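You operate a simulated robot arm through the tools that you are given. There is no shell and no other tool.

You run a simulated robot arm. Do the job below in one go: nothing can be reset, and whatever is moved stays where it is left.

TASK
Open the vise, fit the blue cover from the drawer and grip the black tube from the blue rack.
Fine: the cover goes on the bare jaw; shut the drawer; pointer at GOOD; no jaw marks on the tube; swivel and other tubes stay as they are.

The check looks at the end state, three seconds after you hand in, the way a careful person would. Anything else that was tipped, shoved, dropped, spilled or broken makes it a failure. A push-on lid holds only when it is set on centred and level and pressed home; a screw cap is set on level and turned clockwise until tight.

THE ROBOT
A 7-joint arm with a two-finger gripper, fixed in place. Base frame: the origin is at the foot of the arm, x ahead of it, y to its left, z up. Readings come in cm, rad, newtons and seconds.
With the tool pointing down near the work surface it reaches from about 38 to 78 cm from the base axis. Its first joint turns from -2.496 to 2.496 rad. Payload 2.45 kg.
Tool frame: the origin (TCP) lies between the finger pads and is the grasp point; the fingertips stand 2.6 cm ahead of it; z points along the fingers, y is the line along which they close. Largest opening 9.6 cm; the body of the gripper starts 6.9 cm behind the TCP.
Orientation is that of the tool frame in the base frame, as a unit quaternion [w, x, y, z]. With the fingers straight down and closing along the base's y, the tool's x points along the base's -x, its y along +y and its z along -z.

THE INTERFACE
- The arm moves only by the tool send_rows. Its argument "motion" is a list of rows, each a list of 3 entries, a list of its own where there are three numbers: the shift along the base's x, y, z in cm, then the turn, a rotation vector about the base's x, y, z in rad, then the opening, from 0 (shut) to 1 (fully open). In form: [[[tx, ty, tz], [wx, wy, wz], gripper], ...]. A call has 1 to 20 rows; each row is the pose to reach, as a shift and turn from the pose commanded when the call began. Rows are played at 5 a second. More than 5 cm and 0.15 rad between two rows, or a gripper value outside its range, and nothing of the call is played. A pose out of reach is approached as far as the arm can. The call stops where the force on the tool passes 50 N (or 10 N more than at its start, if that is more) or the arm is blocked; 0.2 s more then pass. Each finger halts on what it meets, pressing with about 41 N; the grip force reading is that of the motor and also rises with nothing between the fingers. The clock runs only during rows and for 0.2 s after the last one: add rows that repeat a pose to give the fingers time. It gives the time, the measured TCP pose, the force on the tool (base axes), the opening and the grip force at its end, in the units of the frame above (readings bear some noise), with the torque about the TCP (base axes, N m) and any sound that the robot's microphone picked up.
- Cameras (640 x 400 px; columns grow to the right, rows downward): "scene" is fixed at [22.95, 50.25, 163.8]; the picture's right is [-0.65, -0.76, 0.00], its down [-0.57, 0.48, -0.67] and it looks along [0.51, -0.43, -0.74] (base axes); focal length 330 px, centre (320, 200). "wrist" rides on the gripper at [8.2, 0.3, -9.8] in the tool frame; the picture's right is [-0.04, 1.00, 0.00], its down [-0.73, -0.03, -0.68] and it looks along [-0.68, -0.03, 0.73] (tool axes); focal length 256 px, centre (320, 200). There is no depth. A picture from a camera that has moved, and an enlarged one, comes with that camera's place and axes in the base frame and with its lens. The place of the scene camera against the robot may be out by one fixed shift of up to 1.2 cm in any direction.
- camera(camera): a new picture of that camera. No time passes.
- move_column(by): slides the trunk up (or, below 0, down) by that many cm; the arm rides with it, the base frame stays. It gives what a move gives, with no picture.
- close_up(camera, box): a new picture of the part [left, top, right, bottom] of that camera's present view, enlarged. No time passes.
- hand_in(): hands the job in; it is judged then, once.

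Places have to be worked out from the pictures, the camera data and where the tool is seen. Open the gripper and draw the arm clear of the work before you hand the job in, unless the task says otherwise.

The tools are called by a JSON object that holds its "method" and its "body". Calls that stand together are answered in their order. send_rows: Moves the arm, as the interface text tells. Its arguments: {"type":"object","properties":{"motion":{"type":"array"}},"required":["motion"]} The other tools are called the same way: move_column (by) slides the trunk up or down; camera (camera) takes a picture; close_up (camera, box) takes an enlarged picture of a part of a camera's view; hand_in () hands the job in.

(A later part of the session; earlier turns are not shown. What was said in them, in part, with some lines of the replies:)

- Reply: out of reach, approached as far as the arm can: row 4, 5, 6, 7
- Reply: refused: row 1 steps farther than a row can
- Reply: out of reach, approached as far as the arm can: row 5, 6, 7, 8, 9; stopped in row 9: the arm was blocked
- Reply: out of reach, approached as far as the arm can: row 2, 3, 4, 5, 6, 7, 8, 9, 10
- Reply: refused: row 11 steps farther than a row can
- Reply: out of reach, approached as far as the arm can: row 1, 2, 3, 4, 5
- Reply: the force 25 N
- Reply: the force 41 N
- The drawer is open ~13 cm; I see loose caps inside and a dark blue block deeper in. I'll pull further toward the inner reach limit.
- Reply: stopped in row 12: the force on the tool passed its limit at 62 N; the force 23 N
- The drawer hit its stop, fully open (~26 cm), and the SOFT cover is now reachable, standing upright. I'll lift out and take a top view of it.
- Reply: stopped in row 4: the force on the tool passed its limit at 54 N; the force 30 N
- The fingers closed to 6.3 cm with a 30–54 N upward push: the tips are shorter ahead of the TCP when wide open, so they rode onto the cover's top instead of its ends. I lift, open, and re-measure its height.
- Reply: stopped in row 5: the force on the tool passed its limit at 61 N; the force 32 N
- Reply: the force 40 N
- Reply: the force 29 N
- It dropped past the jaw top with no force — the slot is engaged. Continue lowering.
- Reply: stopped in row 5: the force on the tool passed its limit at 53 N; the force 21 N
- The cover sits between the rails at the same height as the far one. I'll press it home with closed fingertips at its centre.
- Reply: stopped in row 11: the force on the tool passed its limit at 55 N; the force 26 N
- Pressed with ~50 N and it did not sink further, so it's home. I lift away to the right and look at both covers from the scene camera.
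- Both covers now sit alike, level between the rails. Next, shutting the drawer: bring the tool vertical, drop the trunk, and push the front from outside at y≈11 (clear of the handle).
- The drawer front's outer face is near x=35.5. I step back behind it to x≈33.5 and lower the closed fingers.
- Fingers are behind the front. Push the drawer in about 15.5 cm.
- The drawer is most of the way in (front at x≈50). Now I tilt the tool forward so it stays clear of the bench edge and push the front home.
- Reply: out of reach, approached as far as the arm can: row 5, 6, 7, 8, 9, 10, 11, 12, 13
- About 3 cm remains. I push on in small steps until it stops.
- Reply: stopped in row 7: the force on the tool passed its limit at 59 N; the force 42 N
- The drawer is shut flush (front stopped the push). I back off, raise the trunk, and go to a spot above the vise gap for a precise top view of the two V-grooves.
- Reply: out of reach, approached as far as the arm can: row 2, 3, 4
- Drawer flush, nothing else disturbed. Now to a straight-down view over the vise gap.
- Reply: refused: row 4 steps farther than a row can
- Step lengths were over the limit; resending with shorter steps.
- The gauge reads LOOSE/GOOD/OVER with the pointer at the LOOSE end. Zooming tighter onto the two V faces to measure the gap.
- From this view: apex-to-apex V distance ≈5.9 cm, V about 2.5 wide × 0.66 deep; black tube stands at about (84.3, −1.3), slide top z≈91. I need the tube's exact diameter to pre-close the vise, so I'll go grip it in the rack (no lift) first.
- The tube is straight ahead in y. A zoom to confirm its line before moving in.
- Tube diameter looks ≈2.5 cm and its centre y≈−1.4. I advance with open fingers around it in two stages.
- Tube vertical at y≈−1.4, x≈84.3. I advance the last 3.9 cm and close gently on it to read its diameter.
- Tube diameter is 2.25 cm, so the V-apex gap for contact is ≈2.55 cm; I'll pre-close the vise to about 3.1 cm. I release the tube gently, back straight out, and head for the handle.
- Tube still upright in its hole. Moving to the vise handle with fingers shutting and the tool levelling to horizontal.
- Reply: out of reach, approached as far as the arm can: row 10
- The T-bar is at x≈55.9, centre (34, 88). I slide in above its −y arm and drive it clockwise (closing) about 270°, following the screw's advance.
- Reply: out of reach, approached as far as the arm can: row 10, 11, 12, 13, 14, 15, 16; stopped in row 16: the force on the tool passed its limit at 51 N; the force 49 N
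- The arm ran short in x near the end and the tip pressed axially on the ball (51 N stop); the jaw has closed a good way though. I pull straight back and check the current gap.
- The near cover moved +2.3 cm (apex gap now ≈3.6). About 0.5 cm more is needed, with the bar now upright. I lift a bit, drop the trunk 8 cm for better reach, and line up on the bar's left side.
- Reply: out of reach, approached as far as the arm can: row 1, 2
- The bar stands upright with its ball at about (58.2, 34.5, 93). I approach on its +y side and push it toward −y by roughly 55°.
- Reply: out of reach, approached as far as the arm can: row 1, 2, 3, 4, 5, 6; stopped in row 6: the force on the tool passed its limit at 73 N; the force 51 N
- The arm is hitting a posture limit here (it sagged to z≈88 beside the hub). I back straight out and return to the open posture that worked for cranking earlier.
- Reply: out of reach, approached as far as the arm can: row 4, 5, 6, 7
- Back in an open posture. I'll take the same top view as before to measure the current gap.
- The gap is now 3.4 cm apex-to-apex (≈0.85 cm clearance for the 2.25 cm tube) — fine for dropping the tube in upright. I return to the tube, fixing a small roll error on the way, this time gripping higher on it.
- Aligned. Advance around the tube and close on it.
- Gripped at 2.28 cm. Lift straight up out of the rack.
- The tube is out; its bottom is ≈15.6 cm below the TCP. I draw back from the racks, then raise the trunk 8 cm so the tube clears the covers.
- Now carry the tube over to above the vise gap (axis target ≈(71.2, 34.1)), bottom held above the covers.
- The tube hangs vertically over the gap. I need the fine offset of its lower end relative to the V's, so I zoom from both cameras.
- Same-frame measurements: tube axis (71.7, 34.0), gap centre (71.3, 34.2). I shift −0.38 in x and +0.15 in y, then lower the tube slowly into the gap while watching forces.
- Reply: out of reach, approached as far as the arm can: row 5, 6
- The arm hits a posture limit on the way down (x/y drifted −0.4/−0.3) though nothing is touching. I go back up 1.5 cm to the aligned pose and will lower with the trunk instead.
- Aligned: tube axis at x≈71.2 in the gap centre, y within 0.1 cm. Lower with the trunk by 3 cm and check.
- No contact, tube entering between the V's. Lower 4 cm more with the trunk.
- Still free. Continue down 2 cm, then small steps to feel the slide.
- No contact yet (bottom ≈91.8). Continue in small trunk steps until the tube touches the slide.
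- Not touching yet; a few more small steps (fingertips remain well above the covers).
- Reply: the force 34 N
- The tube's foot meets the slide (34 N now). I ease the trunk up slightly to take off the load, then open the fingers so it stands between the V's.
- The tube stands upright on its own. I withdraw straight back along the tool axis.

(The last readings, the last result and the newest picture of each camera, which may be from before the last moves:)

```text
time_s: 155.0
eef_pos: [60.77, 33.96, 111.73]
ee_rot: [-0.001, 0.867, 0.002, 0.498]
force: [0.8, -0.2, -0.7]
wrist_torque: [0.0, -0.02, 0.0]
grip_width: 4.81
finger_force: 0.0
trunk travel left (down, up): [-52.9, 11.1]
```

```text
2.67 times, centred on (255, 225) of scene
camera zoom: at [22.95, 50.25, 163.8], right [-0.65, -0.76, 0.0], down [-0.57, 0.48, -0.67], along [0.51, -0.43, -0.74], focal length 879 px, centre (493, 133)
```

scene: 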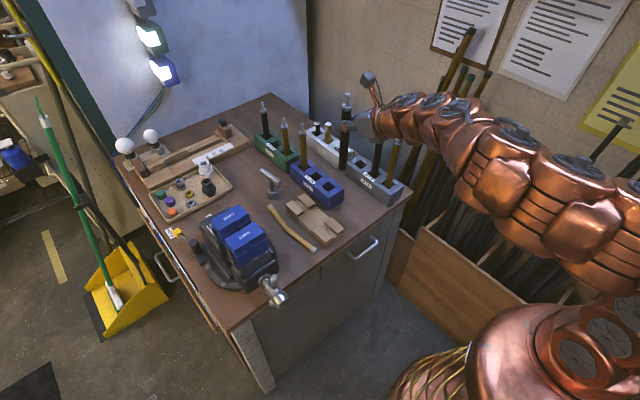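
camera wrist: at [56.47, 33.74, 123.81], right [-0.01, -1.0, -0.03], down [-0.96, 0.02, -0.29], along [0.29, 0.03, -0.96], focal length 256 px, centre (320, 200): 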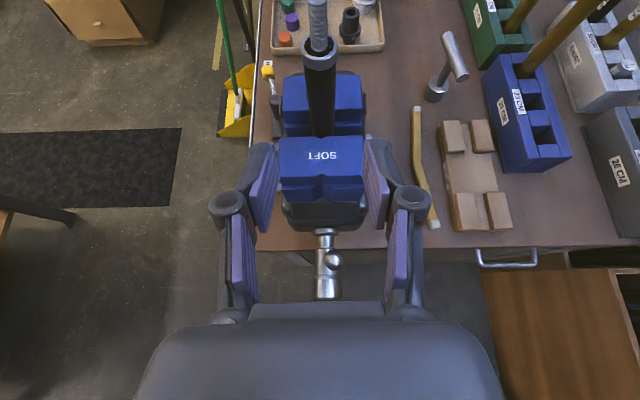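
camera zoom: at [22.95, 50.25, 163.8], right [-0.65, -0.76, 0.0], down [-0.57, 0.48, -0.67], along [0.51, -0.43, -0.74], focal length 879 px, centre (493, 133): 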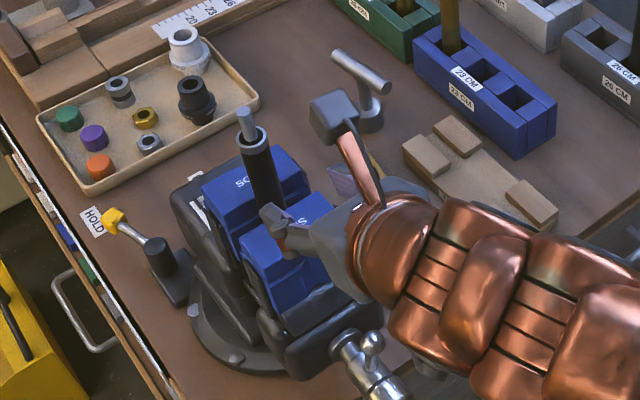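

The tube stands upright between both covers. Bar's upper arm is at about 103°. I raise the trunk 5.8 cm to its original level and bring the closed fingers level behind the handle.

{"method": "move_column", "body": {"by": 5.8}}

{"method": "send_rows", "body": {"motion": [[[-4, 0.3, -2], [0, -0.1, 0], 0.3], [[-8, 0.6, -4.5], [0, -0.2, 0], 0.1], [[-11, 0.9, -8], [0, -0.3, 0], 0], [[-12, 1.1, -12], [0, -0.4, 0], 0], [[-12, 1.1, -16.5], [0, -0.5236, 0], 0], [[-12, 1.1, -21], [0, -0.5236, 0], 0], [[-12, 1.1, -24.5], [0, -0.5236, 0], 0], [[-12, 1.1, -24.5], [0, -0.5236, 0], 0]]}}

{"method": "camera", "body": {"camera": "wrist"}}

{"method": "close_up", "body": {"camera": "scene", "box": [205, 220, 325, 330]}}

```text
time_s: 156.0
eef_pos: [60.92, 34.08, 117.53]
ee_rot: [-0.001, 0.866, 0.003, 0.5]
force: [0.0, -0.1, 0.1]
wrist_torque: [-0.01, -0.02, 0.04]
grip_width: 4.77
finger_force: 0.1
trunk travel left (down, up): [-58.7, 5.3]
```

```text
time_s: 157.0
eef_pos: [56.73, 27.96, 110.09]
ee_rot: [0.013, 0.833, 0.006, 0.552]
force: [-0.7, -1.1, 1.0]
wrist_torque: [0.07, 0.06, 0.1]
grip_width: 0.0
finger_force: 27.8
out of reach, approached as far as the arm can: row 2, 3, 4
trunk travel left (down, up): [-58.7, 5.3]
stopped in row 5: the arm was blocked; the commanded pose is now the measured one
```

```text
taken
camera wrist: at [50.86, 27.99, 121.57], right [-0.02, -1.0, -0.01], down [-0.91, 0.02, -0.41], along [0.41, 0.0, -0.91], focal length 256 px, centre (320, 200)
```

wrist: 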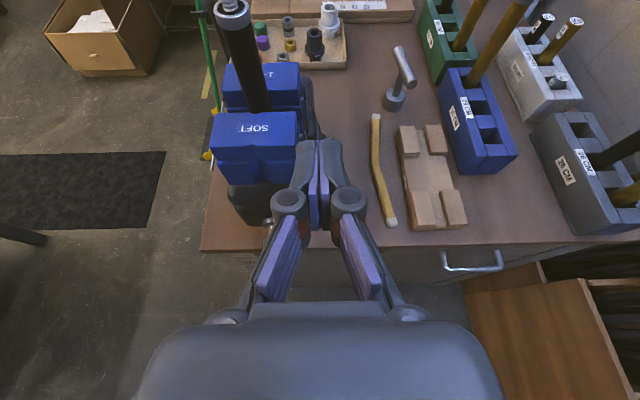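

```text
3.64 times, centred on (265, 275) of scene
camera zoom: at [22.95, 50.25, 163.8], right [-0.65, -0.76, 0.0], down [-0.57, 0.48, -0.67], along [0.51, -0.43, -0.74], focal length 1198 px, centre (520, -73)
```

zoom: 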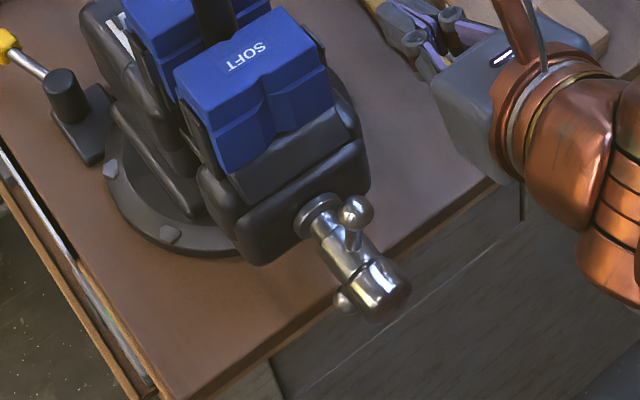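

The arm's current posture won't take the horizontal pose again. Instead I'll turn the bar from above with a 45° tool: sweep the upper ball toward −y, then press the −y arm down. First restore 45° and go left of the upper ball.

{"method": "send_rows", "body": {"motion": [[[0, 1, 0], [0.0096, 0.128, 0], 0], [[0, 3, 0], [0.019, 0.256, 0], 0], [[0.3, 5.5, -1], [0.0288, 0.3845, -0.001], 0], [[0.5, 7.8, -4], [0.0288, 0.3845, -0.001], 0], [[0.5, 7.8, -8], [0.0288, 0.3845, -0.001], 0], [[0.5, 7.8, -8], [0.0288, 0.3845, -0.001], 0]]}}

{"method": "camera", "body": {"camera": "wrist"}}

{"method": "close_up", "body": {"camera": "scene", "box": [205, 200, 325, 320]}}

```text
time_s: 158.4
eef_pos: [57.21, 36.0, 102.26]
ee_rot: [0.001, 0.923, 0.0, 0.385]
force: [0.7, 0.0, 0.5]
wrist_torque: [-0.02, 0.0, 0.0]
grip_width: 0.01
finger_force: 28.6
trunk travel left (down, up): [-58.7, 5.3]
```

```text
taken
camera wrist: at [56.03, 35.74, 115.02], right [-0.03, -1.0, -0.03], down [-1.0, 0.03, -0.04], along [0.04, 0.03, -1.0], focal length 256 px, centre (320, 200)
```

wrist: 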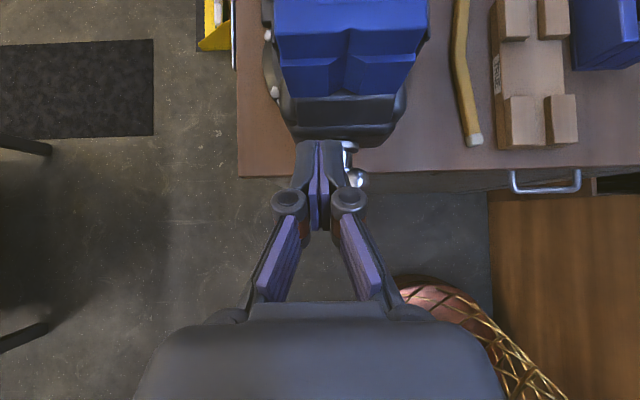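

```text
3.33 times, centred on (265, 260) of scene
camera zoom: at [22.95, 50.25, 163.8], right [-0.65, -0.76, 0.0], down [-0.57, 0.48, -0.67], along [0.51, -0.43, -0.74], focal length 1098 px, centre (503, 0)
```

zoom: 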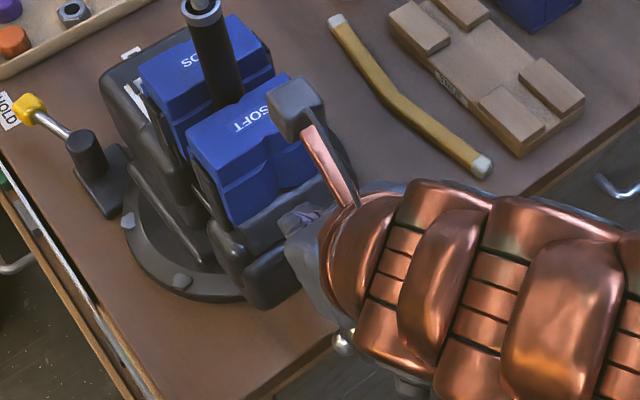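

Reachable and clear. Lower beside the ball to z≈94 and sweep toward −y in small steps.

{"method": "send_rows", "body": {"motion": [[[0, 0, -3], [0, 0, 0], 0], [[0, 0, -6], [0, 0, 0], 0], [[0, 0, -8.2], [0, 0, 0], 0], [[0, -0.8, -8.2], [0, 0, 0], 0], [[0, -1.6, -8.2], [0, 0, 0], 0], [[0.05, -2.4, -8.2], [0, 0, 0], 0], [[0.15, -3.2, -8.2], [0, 0, 0], 0], [[0.25, -4, -8.2], [0, 0, 0], 0], [[0.35, -4.6, -8.2], [0, 0, 0], 0]]}}

{"method": "camera", "body": {"camera": "wrist"}}

{"method": "close_up", "body": {"camera": "scene", "box": [205, 200, 325, 320]}}

```text
time_s: 160.4
eef_pos: [57.56, 31.33, 93.99]
ee_rot: [0.001, 0.923, 0.001, 0.384]
force: [-0.1, -0.7, -0.4]
wrist_torque: [-0.04, -0.03, -0.01]
grip_width: 0.0
finger_force: 28.4
trunk travel left (down, up): [-58.7, 5.3]
```

```text
taken
camera wrist: at [56.37, 31.08, 106.78], right [-0.03, -1.0, -0.03], down [-1.0, 0.03, -0.04], along [0.04, 0.02, -1.0], focal length 256 px, centre (320, 200)
```

wrist: 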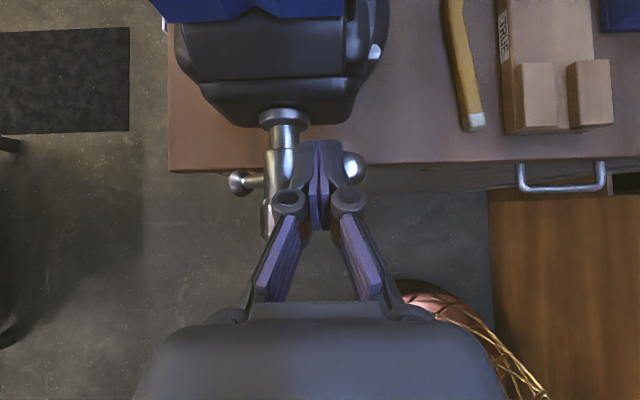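

```text
3.33 times, centred on (265, 260) of scene
camera zoom: at [22.95, 50.25, 163.8], right [-0.65, -0.76, 0.0], down [-0.57, 0.48, -0.67], along [0.51, -0.43, -0.74], focal length 1098 px, centre (503, 0)
```

zoom: 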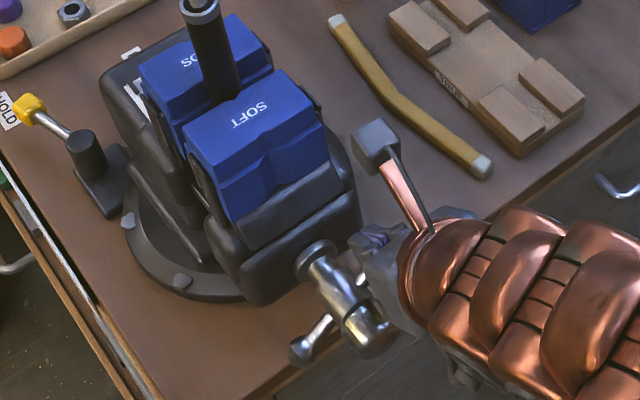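

The bar is at ≈147° now. I hop over the ball to its top and press the −y arm straight down to about 185°.

{"method": "send_rows", "body": {"motion": [[[0, 0, 1], [0, 0, 0], 0], [[0.1, -1, 1], [0, 0, 0], 0], [[0.1, -2, 1], [0, 0, 0], 0], [[0.15, -2, 0.2], [0, 0, 0], 0], [[0.2, -2, -0.6], [0, 0, 0], 0], [[0.25, -2, -1.4], [0, 0, 0], 0], [[0.35, -2, -2.2], [0, 0, 0], 0], [[0.45, -2, -3], [0, 0, 0], 0]]}}

{"method": "camera", "body": {"camera": "wrist"}}

{"method": "close_up", "body": {"camera": "scene", "box": [195, 180, 325, 320]}}

```text
time_s: 162.2
eef_pos: [57.99, 29.36, 91.0]
ee_rot: [0.0, 0.923, 0.001, 0.384]
force: [-0.5, -0.1, -0.5]
wrist_torque: [0.0, 0.02, -0.01]
grip_width: 0.0
finger_force: 28.4
trunk travel left (down, up): [-58.7, 5.3]
```

```text
taken
camera wrist: at [56.82, 29.09, 103.76], right [-0.03, -1.0, -0.03], down [-1.0, 0.03, -0.04], along [0.04, 0.03, -1.0], focal length 256 px, centre (320, 200)
```

wrist: 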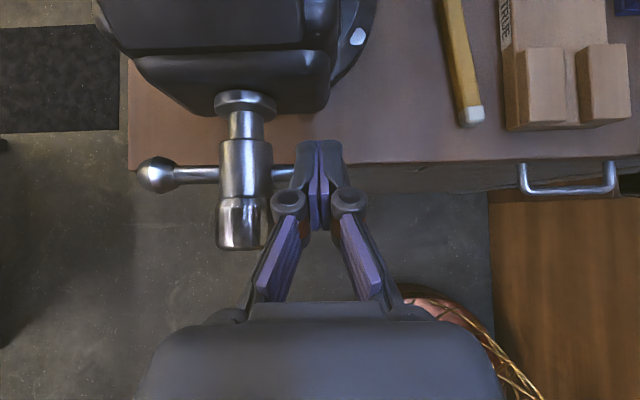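

```text
2.86 times, centred on (260, 250) of scene
camera zoom: at [22.95, 50.25, 163.8], right [-0.65, -0.76, 0.0], down [-0.57, 0.48, -0.67], along [0.51, -0.43, -0.74], focal length 941 px, centre (491, 57)
```

zoom: 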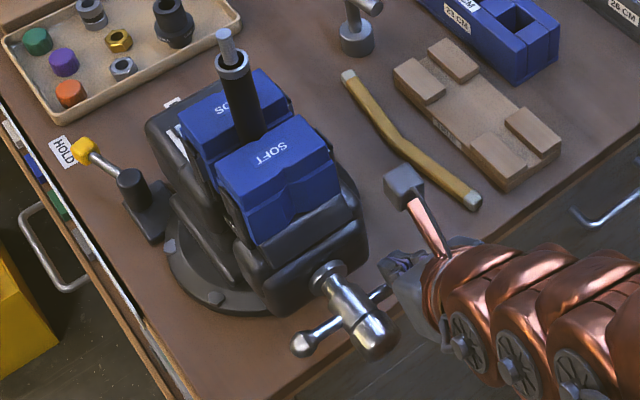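

Bar a little past horizontal (≈190–197°), no force yet. Continue pressing down in fine steps.

{"method": "send_rows", "body": {"motion": [[[0.05, 0, -0.3], [0, 0, 0], 0], [[0.1, 0, -0.6], [0, 0, 0], 0], [[0.15, 0, -0.9], [0, 0, 0], 0], [[0.2, 0, -1.2], [0, 0, 0], 0], [[0.25, 0, -1.5], [0, 0, 0], 0]]}}

{"method": "close_up", "body": {"camera": "scene", "box": [195, 180, 325, 320]}}

{"method": "camera", "body": {"camera": "wrist"}}

```text
time_s: 163.4
eef_pos: [58.21, 29.26, 89.5]
ee_rot: [0.001, 0.923, 0.0, 0.385]
force: [-0.5, -0.9, 0.3]
wrist_torque: [-0.02, 0.01, 0.04]
grip_width: 0.02
finger_force: 28.4
trunk travel left (down, up): [-58.7, 5.3]
```

```text
2.86 times, centred on (260, 250) of scene
camera zoom: at [22.95, 50.25, 163.8], right [-0.65, -0.76, 0.0], down [-0.57, 0.48, -0.67], along [0.51, -0.43, -0.74], focal length 941 px, centre (491, 57)
```

zoom: 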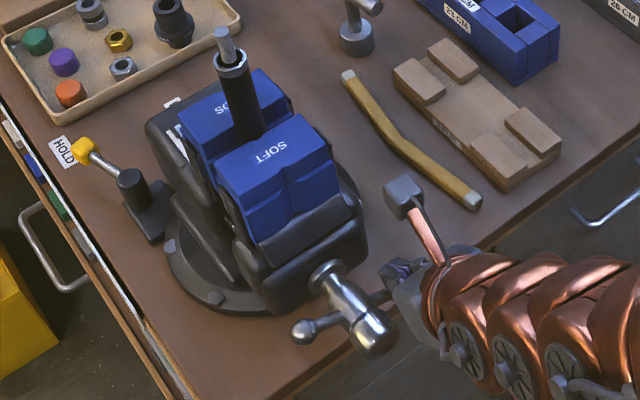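

```text
taken
camera wrist: at [57.01, 29.08, 102.26], right [-0.03, -1.0, -0.03], down [-1.0, 0.03, -0.04], along [0.04, 0.02, -1.0], focal length 256 px, centre (320, 200)
```

wrist: 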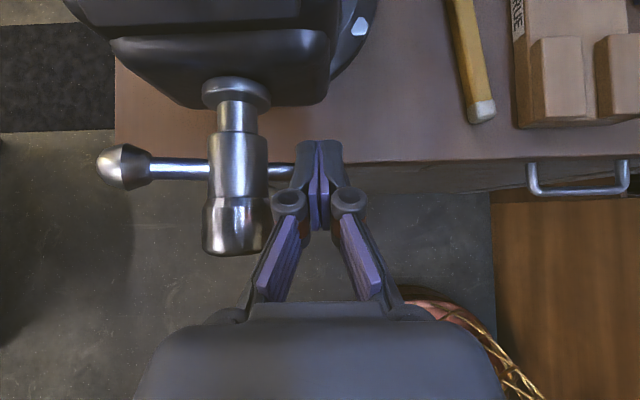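

Still no load. Keep pressing down gently in 0.25 cm steps.

{"method": "send_rows", "body": {"motion": [[[0.04, 0, -0.25], [0, 0, 0], 0], [[0.08, 0.05, -0.5], [0, 0, 0], 0], [[0.12, 0.1, -0.75], [0, 0, 0], 0], [[0.16, 0.15, -1.0], [0, 0, 0], 0], [[0.2, 0.2, -1.25], [0, 0, 0], 0]]}}

{"method": "close_up", "body": {"camera": "scene", "box": [195, 180, 285, 270]}}

{"method": "close_up", "body": {"camera": "wrist", "box": [60, 60, 360, 260]}}

```text
time_s: 164.6
eef_pos: [58.57, 29.59, 88.26]
ee_rot: [0.0, 0.923, 0.0, 0.385]
force: [0.5, 1.5, 1.5]
wrist_torque: [0.03, -0.01, 0.05]
grip_width: 0.01
finger_force: 28.8
trunk travel left (down, up): [-58.7, 5.3]
```

```text
4.44 times, centred on (240, 225) of scene
camera zoom: at [22.95, 50.25, 163.8], right [-0.65, -0.76, 0.0], down [-0.57, 0.48, -0.67], along [0.51, -0.43, -0.74], focal length 1464 px, centre (676, 89)
```

zoom: 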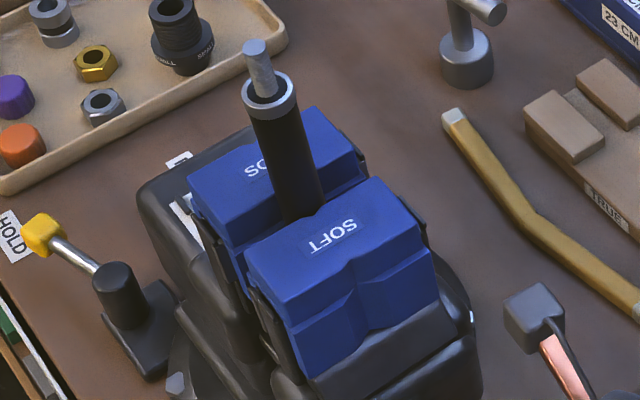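

```text
2.00 times, centred on (210, 160) of wrist
camera zoom: at [57.25, 29.29, 101.08], right [-0.03, -1.0, -0.03], down [-1.0, 0.03, -0.04], along [0.04, 0.03, -1.0], focal length 512 px, centre (540, 280)
```

zoom: 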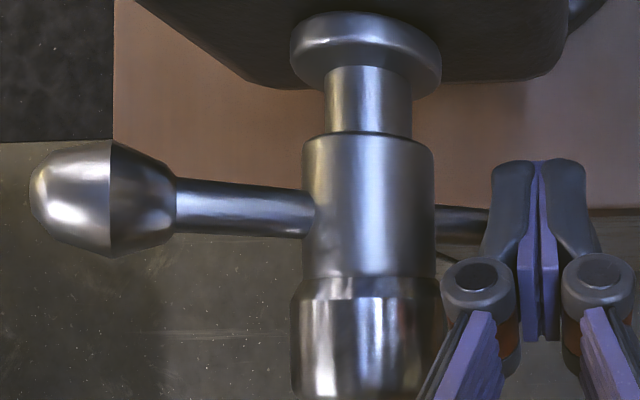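

The covers are closing on the tube. Continue in 0.2 cm steps and watch both force and gauge.

{"method": "send_rows", "body": {"motion": [[[0.03, 0.05, -0.2], [0, 0, 0], 0], [[0.06, 0.1, -0.4], [0, 0, 0], 0], [[0.09, 0.15, -0.6], [0, 0, 0], 0], [[0.12, 0.2, -0.8], [0, 0, 0], 0]]}}

{"method": "close_up", "body": {"camera": "scene", "box": [205, 200, 255, 250]}}

```text
time_s: 165.6
eef_pos: [58.6, 29.69, 87.45]
ee_rot: [0.002, 0.923, 0.0, 0.385]
force: [-0.2, 0.5, 2.7]
wrist_torque: [0.04, 0.0, 0.01]
grip_width: 0.03
finger_force: 28.1
trunk travel left (down, up): [-58.7, 5.3]
```

```text
8.00 times, centred on (230, 225) of scene
camera zoom: at [22.95, 50.25, 163.8], right [-0.65, -0.76, 0.0], down [-0.57, 0.48, -0.67], along [0.51, -0.43, -0.74], focal length 2636 px, centre (1040, 0)
```

zoom: 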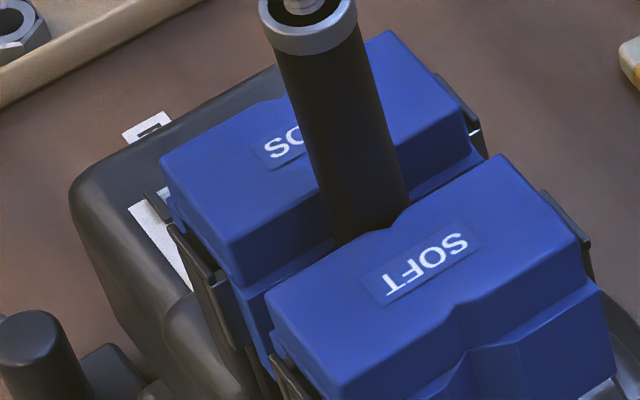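

Force is just beginning (≈3 N). Continue, following the ball's arc (down and slightly +y).

{"method": "send_rows", "body": {"motion": [[[0.03, 0.12, -0.2], [0, 0, 0], 0], [[0.06, 0.24, -0.4], [0, 0, 0], 0], [[0.09, 0.36, -0.6], [0, 0, 0], 0]]}}

{"method": "close_up", "body": {"camera": "scene", "box": [205, 200, 255, 250]}}

{"method": "close_up", "body": {"camera": "scene", "box": [235, 255, 315, 325]}}

{"method": "camera", "body": {"camera": "wrist"}}

```text
time_s: 166.4
eef_pos: [58.72, 30.09, 86.92]
ee_rot: [0.001, 0.923, 0.002, 0.384]
force: [-1.0, 0.8, 2.7]
wrist_torque: [0.03, -0.03, 0.0]
grip_width: 0.0
finger_force: 28.9
trunk travel left (down, up): [-58.7, 5.3]
```

```text
8.00 times, centred on (230, 225) of scene
camera zoom: at [22.95, 50.25, 163.8], right [-0.65, -0.76, 0.0], down [-0.57, 0.48, -0.67], along [0.51, -0.43, -0.74], focal length 2636 px, centre (1040, 0)
```

zoom: 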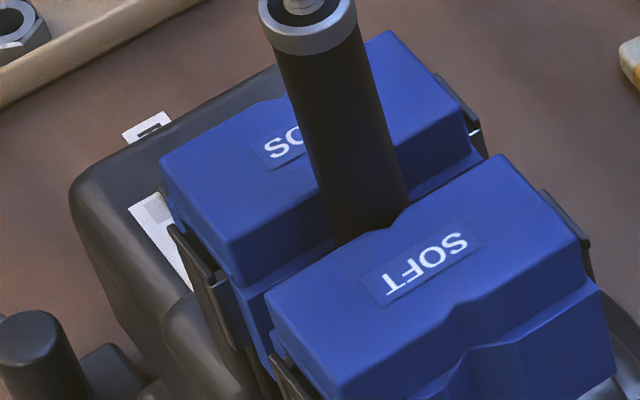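

```text
5.71 times, centred on (275, 290) of scene
camera zoom: at [22.95, 50.25, 163.8], right [-0.65, -0.76, 0.0], down [-0.57, 0.48, -0.67], along [0.51, -0.43, -0.74], focal length 1883 px, centre (577, -314)
```

zoom: 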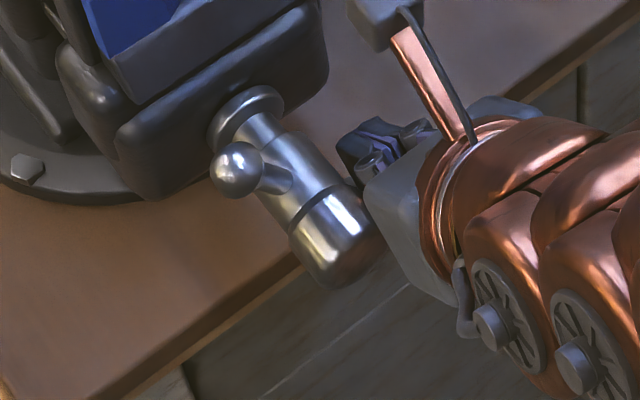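

```text
taken
camera wrist: at [57.44, 29.82, 99.62], right [-0.03, -1.0, -0.03], down [-1.0, 0.03, -0.04], along [0.04, 0.02, -1.0], focal length 256 px, centre (320, 200)
```

wrist: 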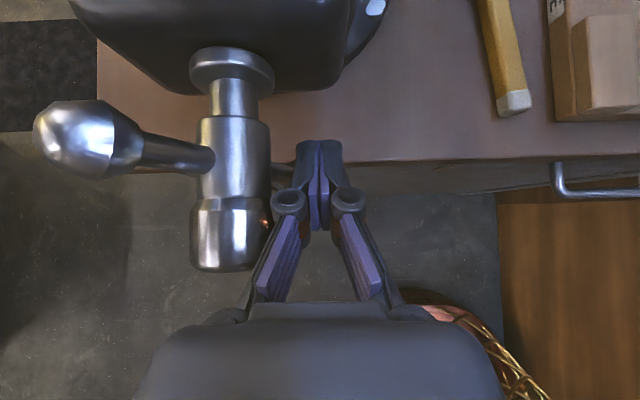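

The pointer has left the LOOSE end. I lift off the bar and go to a viewpoint right of the tube to read the gauge from above.

{"method": "send_rows", "body": {"motion": [[[0, -0.2, 1.5], [0, 0, 0], 0], [[-0.5, -1, 5], [0, 0, 0], 0], [[-0.5, -3, 9], [0, 0, 0], 0], [[0, -5, 13], [0, 0, 0], 0], [[1.5, -6, 17], [0, 0, 0], 0], [[4, -6, 21], [0, 0, 0], 0], [[7, -6, 24.5], [0, 0, 0], 0], [[10, -6, 27.5], [0, 0, 0], 0], [[11.5, -6, 28.5], [0, 0, 0], 0]]}}

{"method": "camera", "body": {"camera": "wrist"}}

```text
time_s: 168.4
eef_pos: [70.08, 24.02, 115.3]
ee_rot: [0.0, 0.923, 0.001, 0.385]
force: [-0.7, -0.5, -0.4]
wrist_torque: [0.0, 0.0, 0.0]
grip_width: 0.0
finger_force: 28.3
trunk travel left (down, up): [-58.7, 5.3]
```

```text
taken
camera wrist: at [68.89, 23.74, 128.16], right [-0.03, -1.0, -0.03], down [-1.0, 0.03, -0.04], along [0.04, 0.02, -1.0], focal length 256 px, centre (320, 200)
```

wrist: 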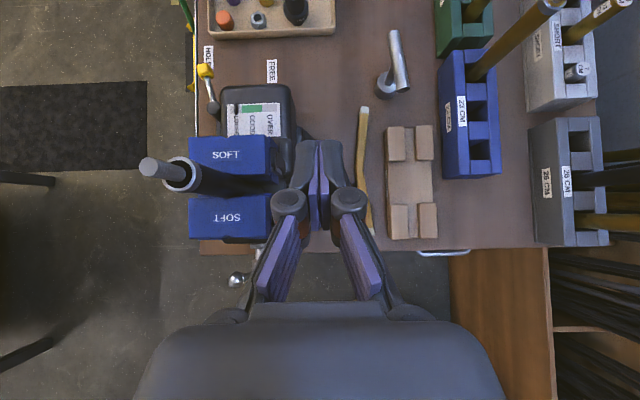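

{"method": "close_up", "body": {"camera": "wrist", "box": [200, 80, 310, 160]}}

{"method": "close_up", "body": {"camera": "wrist", "box": [130, 120, 300, 300]}}

{"method": "close_up", "body": {"camera": "scene", "box": [195, 170, 315, 320]}}

```text
5.00 times, centred on (255, 120) of wrist
camera zoom: at [68.89, 23.74, 128.16], right [-0.03, -1.0, -0.03], down [-1.0, 0.03, -0.04], along [0.04, 0.02, -1.0], focal length 1280 px, centre (645, 600)
```

zoom: 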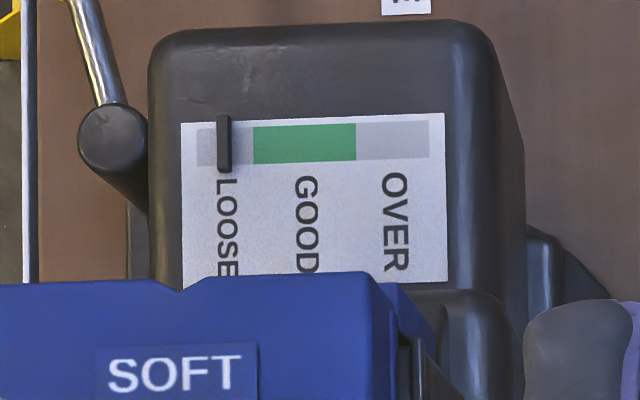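

```text
2.22 times, centred on (215, 210) of wrist
camera zoom: at [68.89, 23.74, 128.16], right [-0.03, -1.0, -0.03], down [-1.0, 0.03, -0.04], along [0.04, 0.02, -1.0], focal length 569 px, centre (553, 178)
```

zoom: 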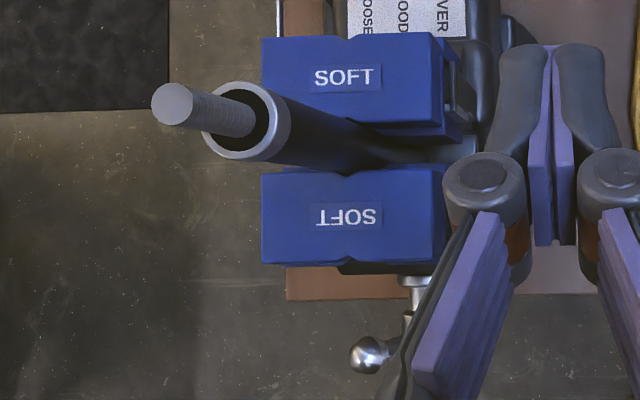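

```text
2.67 times, centred on (255, 245) of scene
camera zoom: at [22.95, 50.25, 163.8], right [-0.65, -0.76, 0.0], down [-0.57, 0.48, -0.67], along [0.51, -0.43, -0.74], focal length 879 px, centre (493, 80)
```

zoom: 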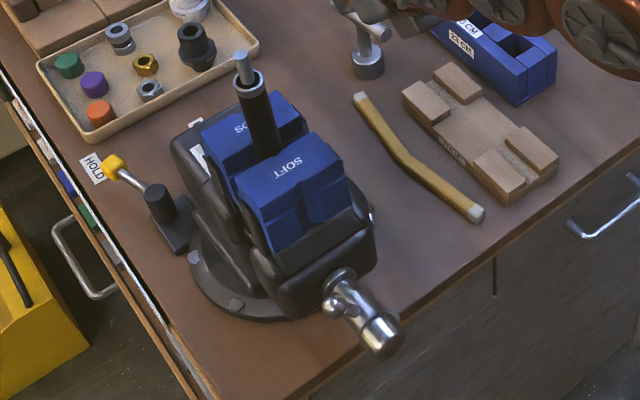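

The pointer is in the LOOSE band, roughly a third of the way to mid-GOOD; the screw holds. The upper arm is now at ≈61°, so I come in on its +y side to push it further toward −y.

{"method": "send_rows", "body": {"motion": [[[-4, 0, 0], [0, 0, 0], 0], [[-8, 1, -1], [0, 0, 0], 0], [[-11.7, 3, -2], [0, 0, 0], 0], [[-11.7, 7, -4], [0, 0, 0], 0], [[-11.7, 11, -6], [0, 0, 0], 0], [[-11.7, 14.8, -8], [0, 0, 0], 0], [[-11.7, 15, -12], [0, 0, 0], 0], [[-11.7, 15, -16], [0, 0, 0], 0], [[-11.7, 15, -19.5], [0, 0, 0], 0], [[-11.7, 15, -21.7], [0, 0, 0], 0], [[-11.7, 15, -21.7], [0, 0, 0], 0]]}}

{"method": "camera", "body": {"camera": "wrist"}}

{"method": "close_up", "body": {"camera": "scene", "box": [225, 230, 325, 330]}}

```text
time_s: 170.8
eef_pos: [58.51, 39.01, 93.68]
ee_rot: [0.0, 0.923, 0.001, 0.384]
force: [0.2, -0.8, 0.1]
wrist_torque: [0.02, -0.04, -0.02]
grip_width: 0.0
finger_force: 28.3
trunk travel left (down, up): [-58.7, 5.3]
```

```text
taken
camera wrist: at [57.25, 38.82, 106.4], right [-0.03, -1.0, -0.03], down [-1.0, 0.03, -0.04], along [0.04, 0.03, -1.0], focal length 256 px, centre (320, 200)
```

wrist: 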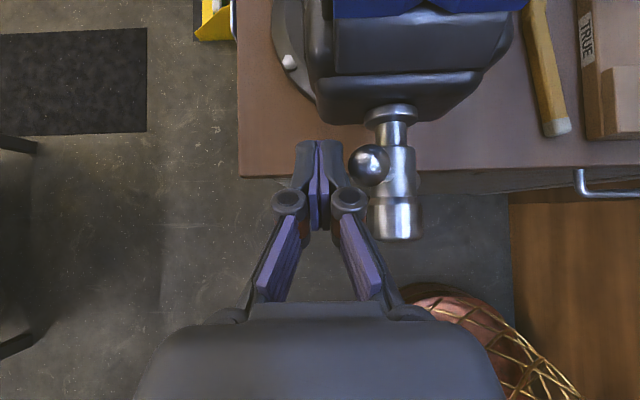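

```text
4.00 times, centred on (275, 280) of scene
camera zoom: at [22.95, 50.25, 163.8], right [-0.65, -0.76, 0.0], down [-0.57, 0.48, -0.67], along [0.51, -0.43, -0.74], focal length 1318 px, centre (500, -120)
```

zoom: 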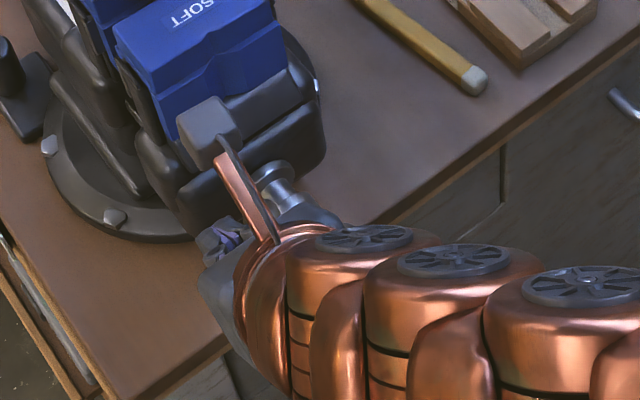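

The fingers are just left of the upper ball (≈63°). Push it toward −y by about 1.9 cm in small steps (≈17°), checking force.

{"method": "send_rows", "body": {"motion": [[[0.02, -0.4, 0], [0, 0, 0], 0], [[0.04, -0.7, 0], [0, 0, 0], 0], [[0.06, -1.0, 0], [0, 0, 0], 0], [[0.08, -1.3, 0], [0, 0, 0], 0], [[0.1, -1.6, 0], [0, 0, 0], 0], [[0.12, -1.9, 0], [0, 0, 0], 0]]}}

{"method": "camera", "body": {"camera": "wrist"}}

{"method": "close_up", "body": {"camera": "scene", "box": [200, 180, 260, 250]}}

```text
time_s: 172.2
eef_pos: [58.61, 37.18, 93.65]
ee_rot: [0.001, 0.923, 0.001, 0.384]
force: [0.6, 4.2, 1.5]
wrist_torque: [0.01, -0.04, 0.03]
grip_width: 0.0
finger_force: 28.6
trunk travel left (down, up): [-58.7, 5.3]
```

```text
taken
camera wrist: at [57.36, 36.91, 106.45], right [-0.03, -1.0, -0.03], down [-1.0, 0.03, -0.04], along [0.04, 0.03, -1.0], focal length 256 px, centre (320, 200)
```

wrist: 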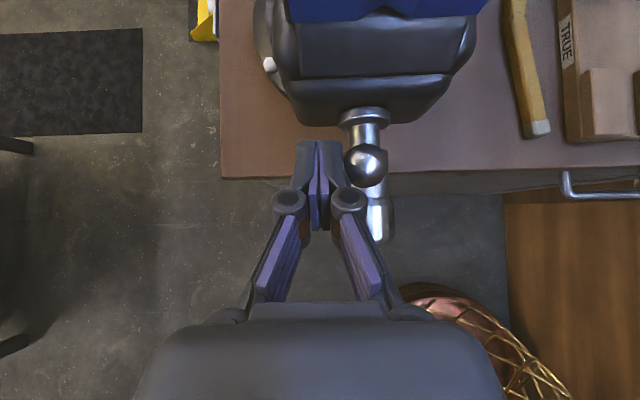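

```text
5.71 times, centred on (230, 215) of scene
camera zoom: at [22.95, 50.25, 163.8], right [-0.65, -0.76, 0.0], down [-0.57, 0.48, -0.67], along [0.51, -0.43, -0.74], focal length 1883 px, centre (834, 114)
```

zoom: 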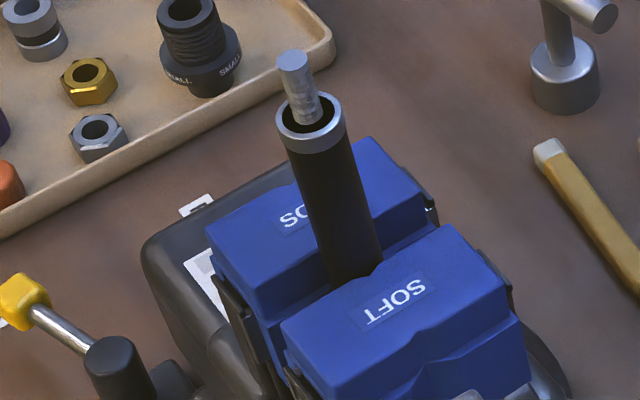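

Only ~4 N so far, bar at ≈81°. I go back to the viewing spot to read the gauge and calibrate.

{"method": "send_rows", "body": {"motion": [[[0, 0.4, 0], [0, 0, 0], 0], [[0, 0.5, 3.5], [0, 0, 0], 0], [[0, 0.5, 8], [0, 0, 0], 0], [[0, 0, 12.5], [0, 0, 0], 0], [[0, -3.5, 15], [0, 0, 0], 0], [[0, -7.5, 17.5], [0, 0, 0], 0], [[0, -11, 19.5], [0, 0, 0], 0], [[3.5, -13.2, 20.5], [0, 0, 0], 0], [[7.5, -13.2, 21.5], [0, 0, 0], 0], [[11.5, -13.2, 21.7], [0, 0, 0], 0], [[11.5, -13.2, 21.7], [0, 0, 0], 0]]}}

{"method": "close_up", "body": {"camera": "wrist", "box": [200, 80, 310, 160]}}

{"method": "close_up", "body": {"camera": "wrist", "box": [130, 120, 300, 300]}}

```text
time_s: 174.6
eef_pos: [70.05, 23.99, 115.36]
ee_rot: [0.001, 0.923, 0.001, 0.384]
force: [0.3, -0.4, -0.7]
wrist_torque: [0.0, 0.0, -0.05]
grip_width: 0.0
finger_force: 28.2
trunk travel left (down, up): [-58.7, 5.3]
```

```text
5.00 times, centred on (255, 120) of wrist
camera zoom: at [68.82, 23.68, 128.14], right [-0.03, -1.0, -0.03], down [-1.0, 0.03, -0.04], along [0.04, 0.02, -1.0], focal length 1280 px, centre (645, 600)
```

zoom: 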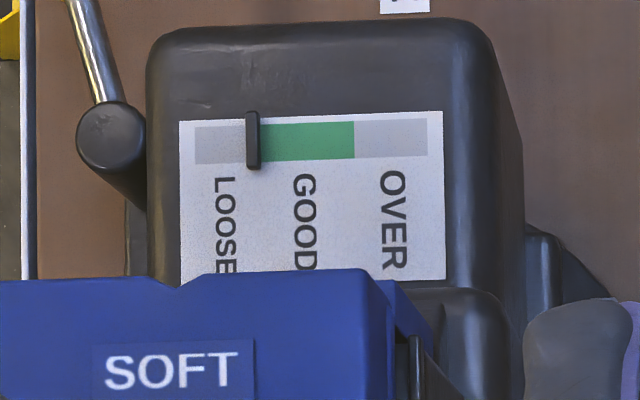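

```text
2.22 times, centred on (215, 210) of wrist
camera zoom: at [68.82, 23.68, 128.14], right [-0.03, -1.0, -0.03], down [-1.0, 0.03, -0.04], along [0.04, 0.02, -1.0], focal length 569 px, centre (553, 178)
```

zoom: 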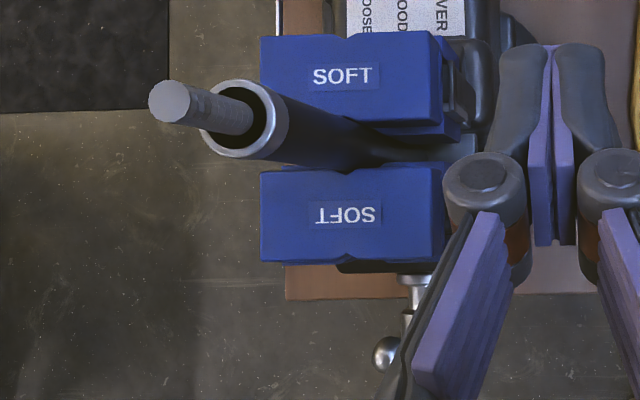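

Pointer is right at the LOOSE/GOOD boundary; ~28 px moved per ≈19° of bar, so ≈31° more puts it mid-GOOD. Back to the bar's +y side.

{"method": "send_rows", "body": {"motion": [[[-4, 0, 0], [0, 0, 0], 0], [[-8, 1, -1], [0, 0, 0], 0], [[-11.4, 3, -2], [0, 0, 0], 0], [[-11.4, 7, -4], [0, 0, 0], 0], [[-11.4, 11, -6], [0, 0, 0], 0], [[-11.4, 14.1, -9], [0, 0, 0], 0], [[-11.4, 14.1, -13], [0, 0, 0], 0], [[-11.4, 14.1, -17], [0, 0, 0], 0], [[-11.4, 14.1, -20], [0, 0, 0], 0], [[-11.4, 14.1, -21.7], [0, 0, 0], 0], [[-11.4, 14.1, -21.7], [0, 0, 0], 0]]}}

{"method": "camera", "body": {"camera": "wrist"}}

```text
time_s: 177.0
eef_pos: [58.62, 37.99, 93.49]
ee_rot: [0.001, 0.923, 0.001, 0.384]
force: [-0.1, -0.3, 0.3]
wrist_torque: [-0.02, -0.02, 0.0]
grip_width: 0.0
finger_force: 27.8
trunk travel left (down, up): [-58.7, 5.3]
```

```text
taken
camera wrist: at [57.42, 37.81, 106.38], right [-0.03, -1.0, -0.03], down [-1.0, 0.03, -0.04], along [0.04, 0.02, -1.0], focal length 256 px, centre (320, 200)
```

wrist: 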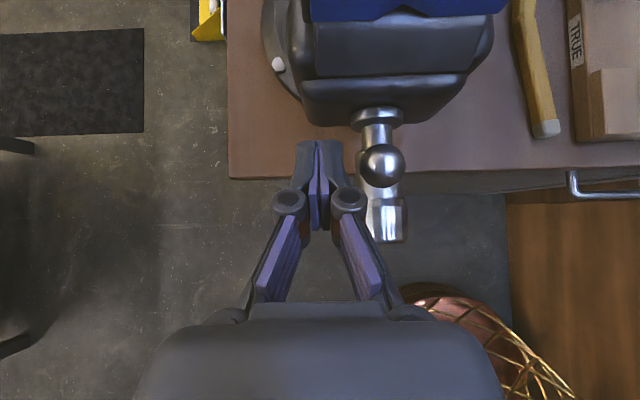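

In place. Push toward −y to y≈34.4 (bar to ≈111°) in small steps.

{"method": "send_rows", "body": {"motion": [[[0.02, -0.5, 0], [0, 0, 0], 0], [[0.04, -0.9, 0], [0, 0, 0], 0], [[0.06, -1.25, 0], [0, 0, 0], 0], [[0.08, -1.6, 0], [0, 0, 0], 0], [[0.1, -1.95, 0], [0, 0, 0], 0], [[0.13, -2.3, 0], [0, 0, 0], 0], [[0.16, -2.65, 0], [0, 0, 0], 0], [[0.19, -3.0, 0], [0, 0, 0], 0], [[0.22, -3.3, 0], [0, 0, 0], 0], [[0.25, -3.6, 0], [0, 0, 0], 0]]}}

{"method": "camera", "body": {"camera": "wrist"}}

```text
time_s: 179.2
eef_pos: [58.85, 34.53, 93.72]
ee_rot: [0.002, 0.923, 0.0, 0.385]
force: [-3.5, 3.5, -0.9]
wrist_torque: [0.05, 0.07, -0.03]
grip_width: 0.02
finger_force: 28.8
trunk travel left (down, up): [-58.7, 5.3]
```

```text
taken
camera wrist: at [57.7, 34.27, 106.43], right [-0.03, -1.0, -0.03], down [-1.0, 0.03, -0.04], along [0.04, 0.02, -1.0], focal length 256 px, centre (320, 200)
```

wrist: 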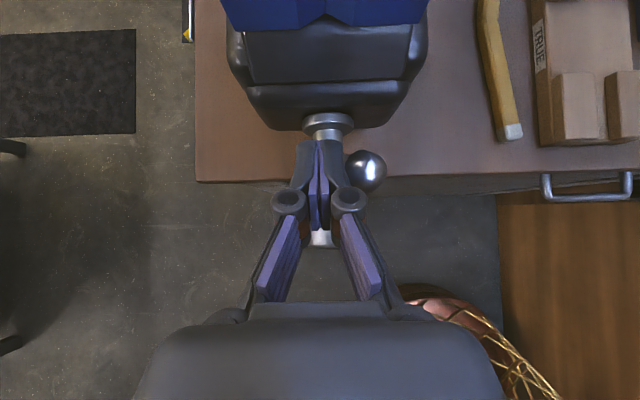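

Ball now at y≈32 (≈112°). Back to the viewing spot to read the gauge.

{"method": "send_rows", "body": {"motion": [[[0, 0.4, 0], [0, 0, 0], 0], [[0, 0.5, 3.5], [0, 0, 0], 0], [[0, 0.5, 8], [0, 0, 0], 0], [[0, 0, 12.5], [0, 0, 0], 0], [[0, -3.5, 15], [0, 0, 0], 0], [[0, -7.5, 17.5], [0, 0, 0], 0], [[1, -10.6, 20], [0, 0, 0], 0], [[4.5, -10.6, 21.2], [0, 0, 0], 0], [[8, -10.6, 21.5], [0, 0, 0], 0], [[11.2, -10.6, 21.7], [0, 0, 0], 0], [[11.2, -10.6, 21.7], [0, 0, 0], 0]]}}

{"method": "close_up", "body": {"camera": "wrist", "box": [200, 80, 310, 160]}}

{"method": "close_up", "body": {"camera": "scene", "box": [195, 170, 315, 320]}}

```text
time_s: 181.6
eef_pos: [70.21, 23.92, 115.38]
ee_rot: [0.0, 0.923, 0.001, 0.384]
force: [0.0, -0.5, 0.0]
wrist_torque: [0.04, 0.01, 0.03]
grip_width: 0.02
finger_force: 28.6
trunk travel left (down, up): [-58.7, 5.3]
```

```text
5.00 times, centred on (255, 120) of wrist
camera zoom: at [69.0, 23.55, 128.16], right [-0.03, -1.0, -0.03], down [-1.0, 0.03, -0.04], along [0.04, 0.02, -1.0], focal length 1280 px, centre (645, 600)
```

zoom: 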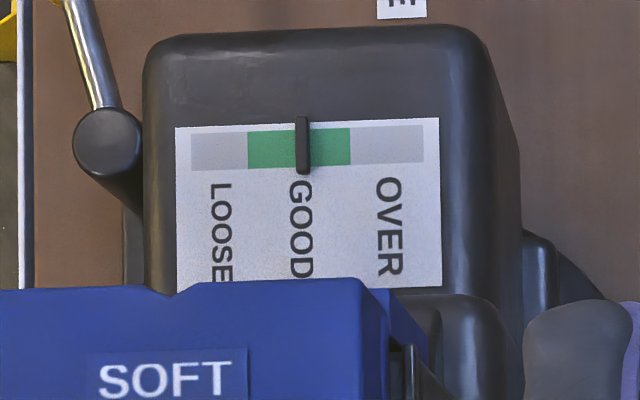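

```text
2.67 times, centred on (255, 245) of scene
camera zoom: at [22.95, 50.25, 163.8], right [-0.65, -0.76, 0.0], down [-0.57, 0.48, -0.67], along [0.51, -0.43, -0.74], focal length 879 px, centre (493, 80)
```

zoom: 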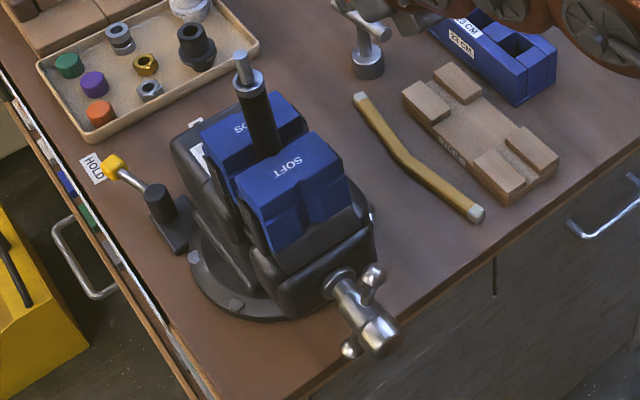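

The pointer stands in the middle of GOOD. Now a final inspection: vise and covers, drawer front against its original view, racks and the rest.

{"method": "close_up", "body": {"camera": "scene", "box": [320, 200, 420, 300]}}

{"method": "close_up", "body": {"camera": "scene", "box": [195, 195, 275, 265]}}

{"method": "camera", "body": {"camera": "scene"}}

{"method": "camera", "body": {"camera": "wrist"}}

```text
4.00 times, centred on (370, 250) of scene
camera zoom: at [22.95, 50.25, 163.8], right [-0.65, -0.76, 0.0], down [-0.57, 0.48, -0.67], along [0.51, -0.43, -0.74], focal length 1318 px, centre (120, 0)
```

zoom: 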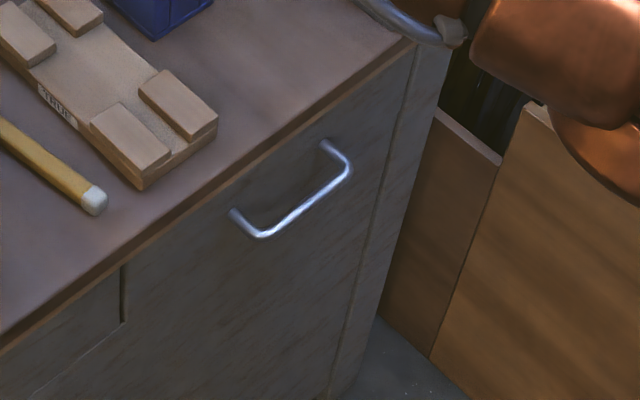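

```text
5.71 times, centred on (235, 230) of scene
camera zoom: at [22.95, 50.25, 163.8], right [-0.65, -0.76, 0.0], down [-0.57, 0.48, -0.67], along [0.51, -0.43, -0.74], focal length 1883 px, centre (806, 29)
```

zoom: 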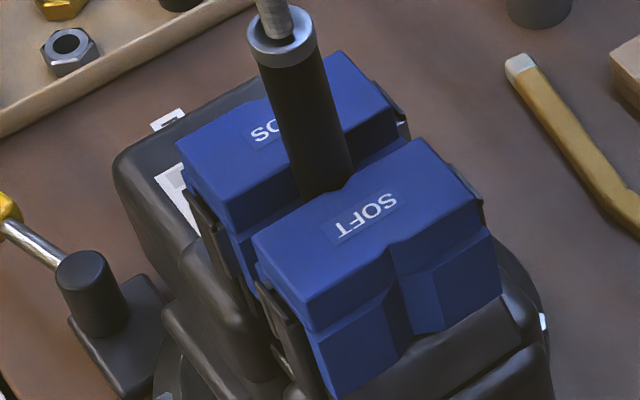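

```text
taken
```

scene: 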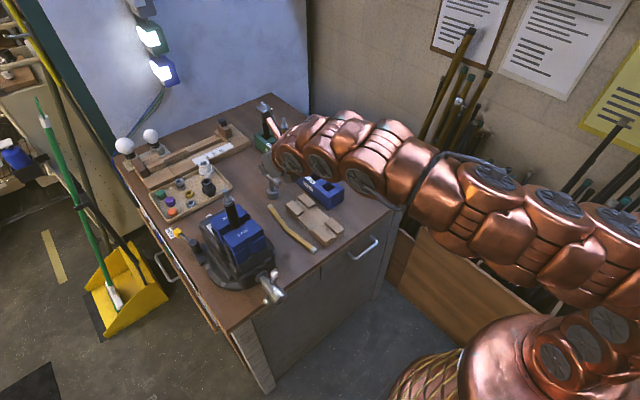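

```text
taken
camera wrist: at [69.0, 23.55, 128.16], right [-0.03, -1.0, -0.03], down [-1.0, 0.03, -0.04], along [0.04, 0.02, -1.0], focal length 256 px, centre (320, 200)
```

wrist: 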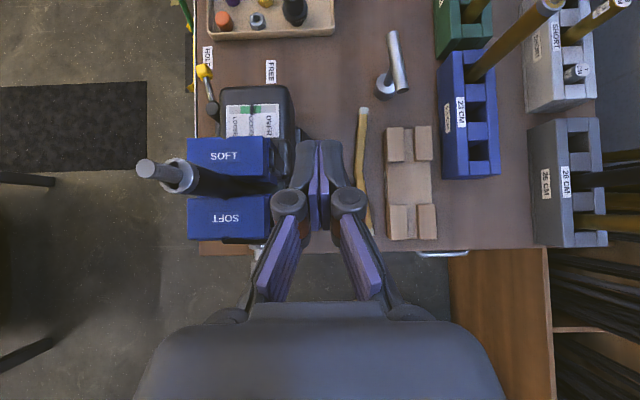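

Drawer handle sits exactly where it did at the start, covers and tube look right. I draw the arm clear and open the gripper.

{"method": "send_rows", "body": {"motion": [[[-4, -1, 0.5], [0, 0, 0], 0], [[-8, -3, 1], [0, 0, 0], 0.2], [[-12, -6, 1], [0, 0, 0], 0.5], [[-15, -9.5, 1], [0, 0.1, 0], 0.8], [[-18, -13, 1], [0, 0.2, 0], 1], [[-20, -17, 1], [0, 0.3, 0], 1], [[-21, -20, 1], [0, 0.4, 0], 1], [[-21, -22, 1], [0, 0.5, 0], 1], [[-21, -22, 1], [0, 0.5, 0], 1]]}}

{"method": "camera", "body": {"camera": "scene"}}

{"method": "close_up", "body": {"camera": "scene", "box": [150, 150, 310, 310]}}

{"method": "close_up", "body": {"camera": "scene", "box": [240, 90, 420, 220]}}

```text
time_s: 183.6
eef_pos: [49.12, 1.9, 116.54]
ee_rot: [0.001, 0.99, 0.001, 0.143]
force: [-0.3, 0.0, -1.1]
wrist_torque: [0.03, 0.01, 0.01]
grip_width: 9.6
finger_force: 0.1
trunk travel left (down, up): [-58.7, 5.3]
```

```text
taken
```

scene: 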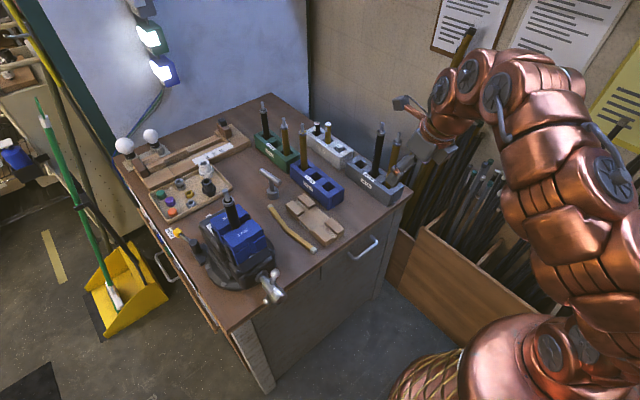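

```text
2.50 times, centred on (230, 230) of scene
camera zoom: at [22.95, 50.25, 163.8], right [-0.65, -0.76, 0.0], down [-0.57, 0.48, -0.67], along [0.51, -0.43, -0.74], focal length 824 px, centre (545, 125)
```

zoom: 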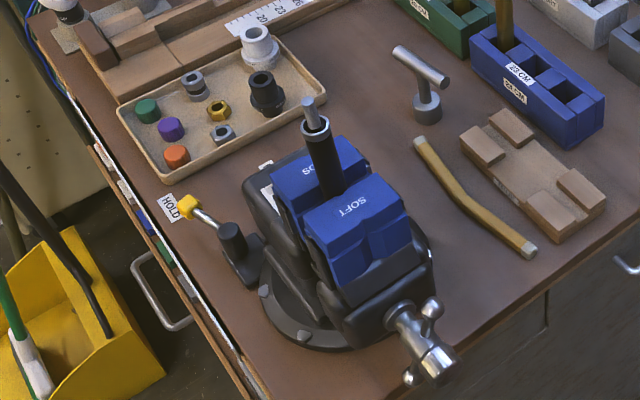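

```text
3.08 times, centred on (330, 155) of scene
camera zoom: at [22.95, 50.25, 163.8], right [-0.65, -0.76, 0.0], down [-0.57, 0.48, -0.67], along [0.51, -0.43, -0.74], focal length 1014 px, centre (289, 338)
```

zoom: 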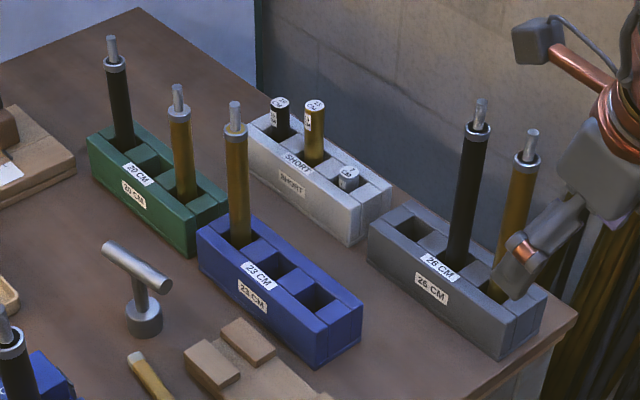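

Everything matches: the tube is gripped upright between both covers, the pointer is mid-GOOD and the drawer is shut. The swivel lock and other tubes haven't moved, and the arm is clear with the gripper open. Handing in.

{"method": "hand_in", "body": {}}

```text
The job is handed in.
```

The job is done and handed in; I don't have the check's verdict yet.

- **Vise and cover:** I opened the vise and fitted the blue SOFT cover from the drawer onto the bare near jaw. I pressed it home, and it looks level with the far one.
- **Tube:** the black tube from the blue rack stands upright, gripped in the V-grooves of the two covers, so neither bare jaw face bears on it.
- **Gauge:** the pointer was in the middle of GOOD on the last reading, just after I finished tightening.
- **Drawer:** it is shut, with the handle in the same place as in the starting picture.
- **Everything else:** the swivel lever is still at HOLD, the other tubes are where they were, and nothing on the bench looks shifted. The arm is clear with the gripper open.

Some contacts along the way passed the 50 N limit and stopped the arm:

- **Bench edge:** the gripper pushed against it at about 61 N. I saw no movement or damage.
- **Cover:** the fingers pressed on its top at about 54 N while it was still in the drawer. It showed no sign of harm.
- **Vise handle:** the fingers pressed on it at up to 73 N while I turned it. It showed no sign of harm either.

The loose white cap and yellow nut in the drawer travelled with it as it slid, so they may not lie exactly where they started.
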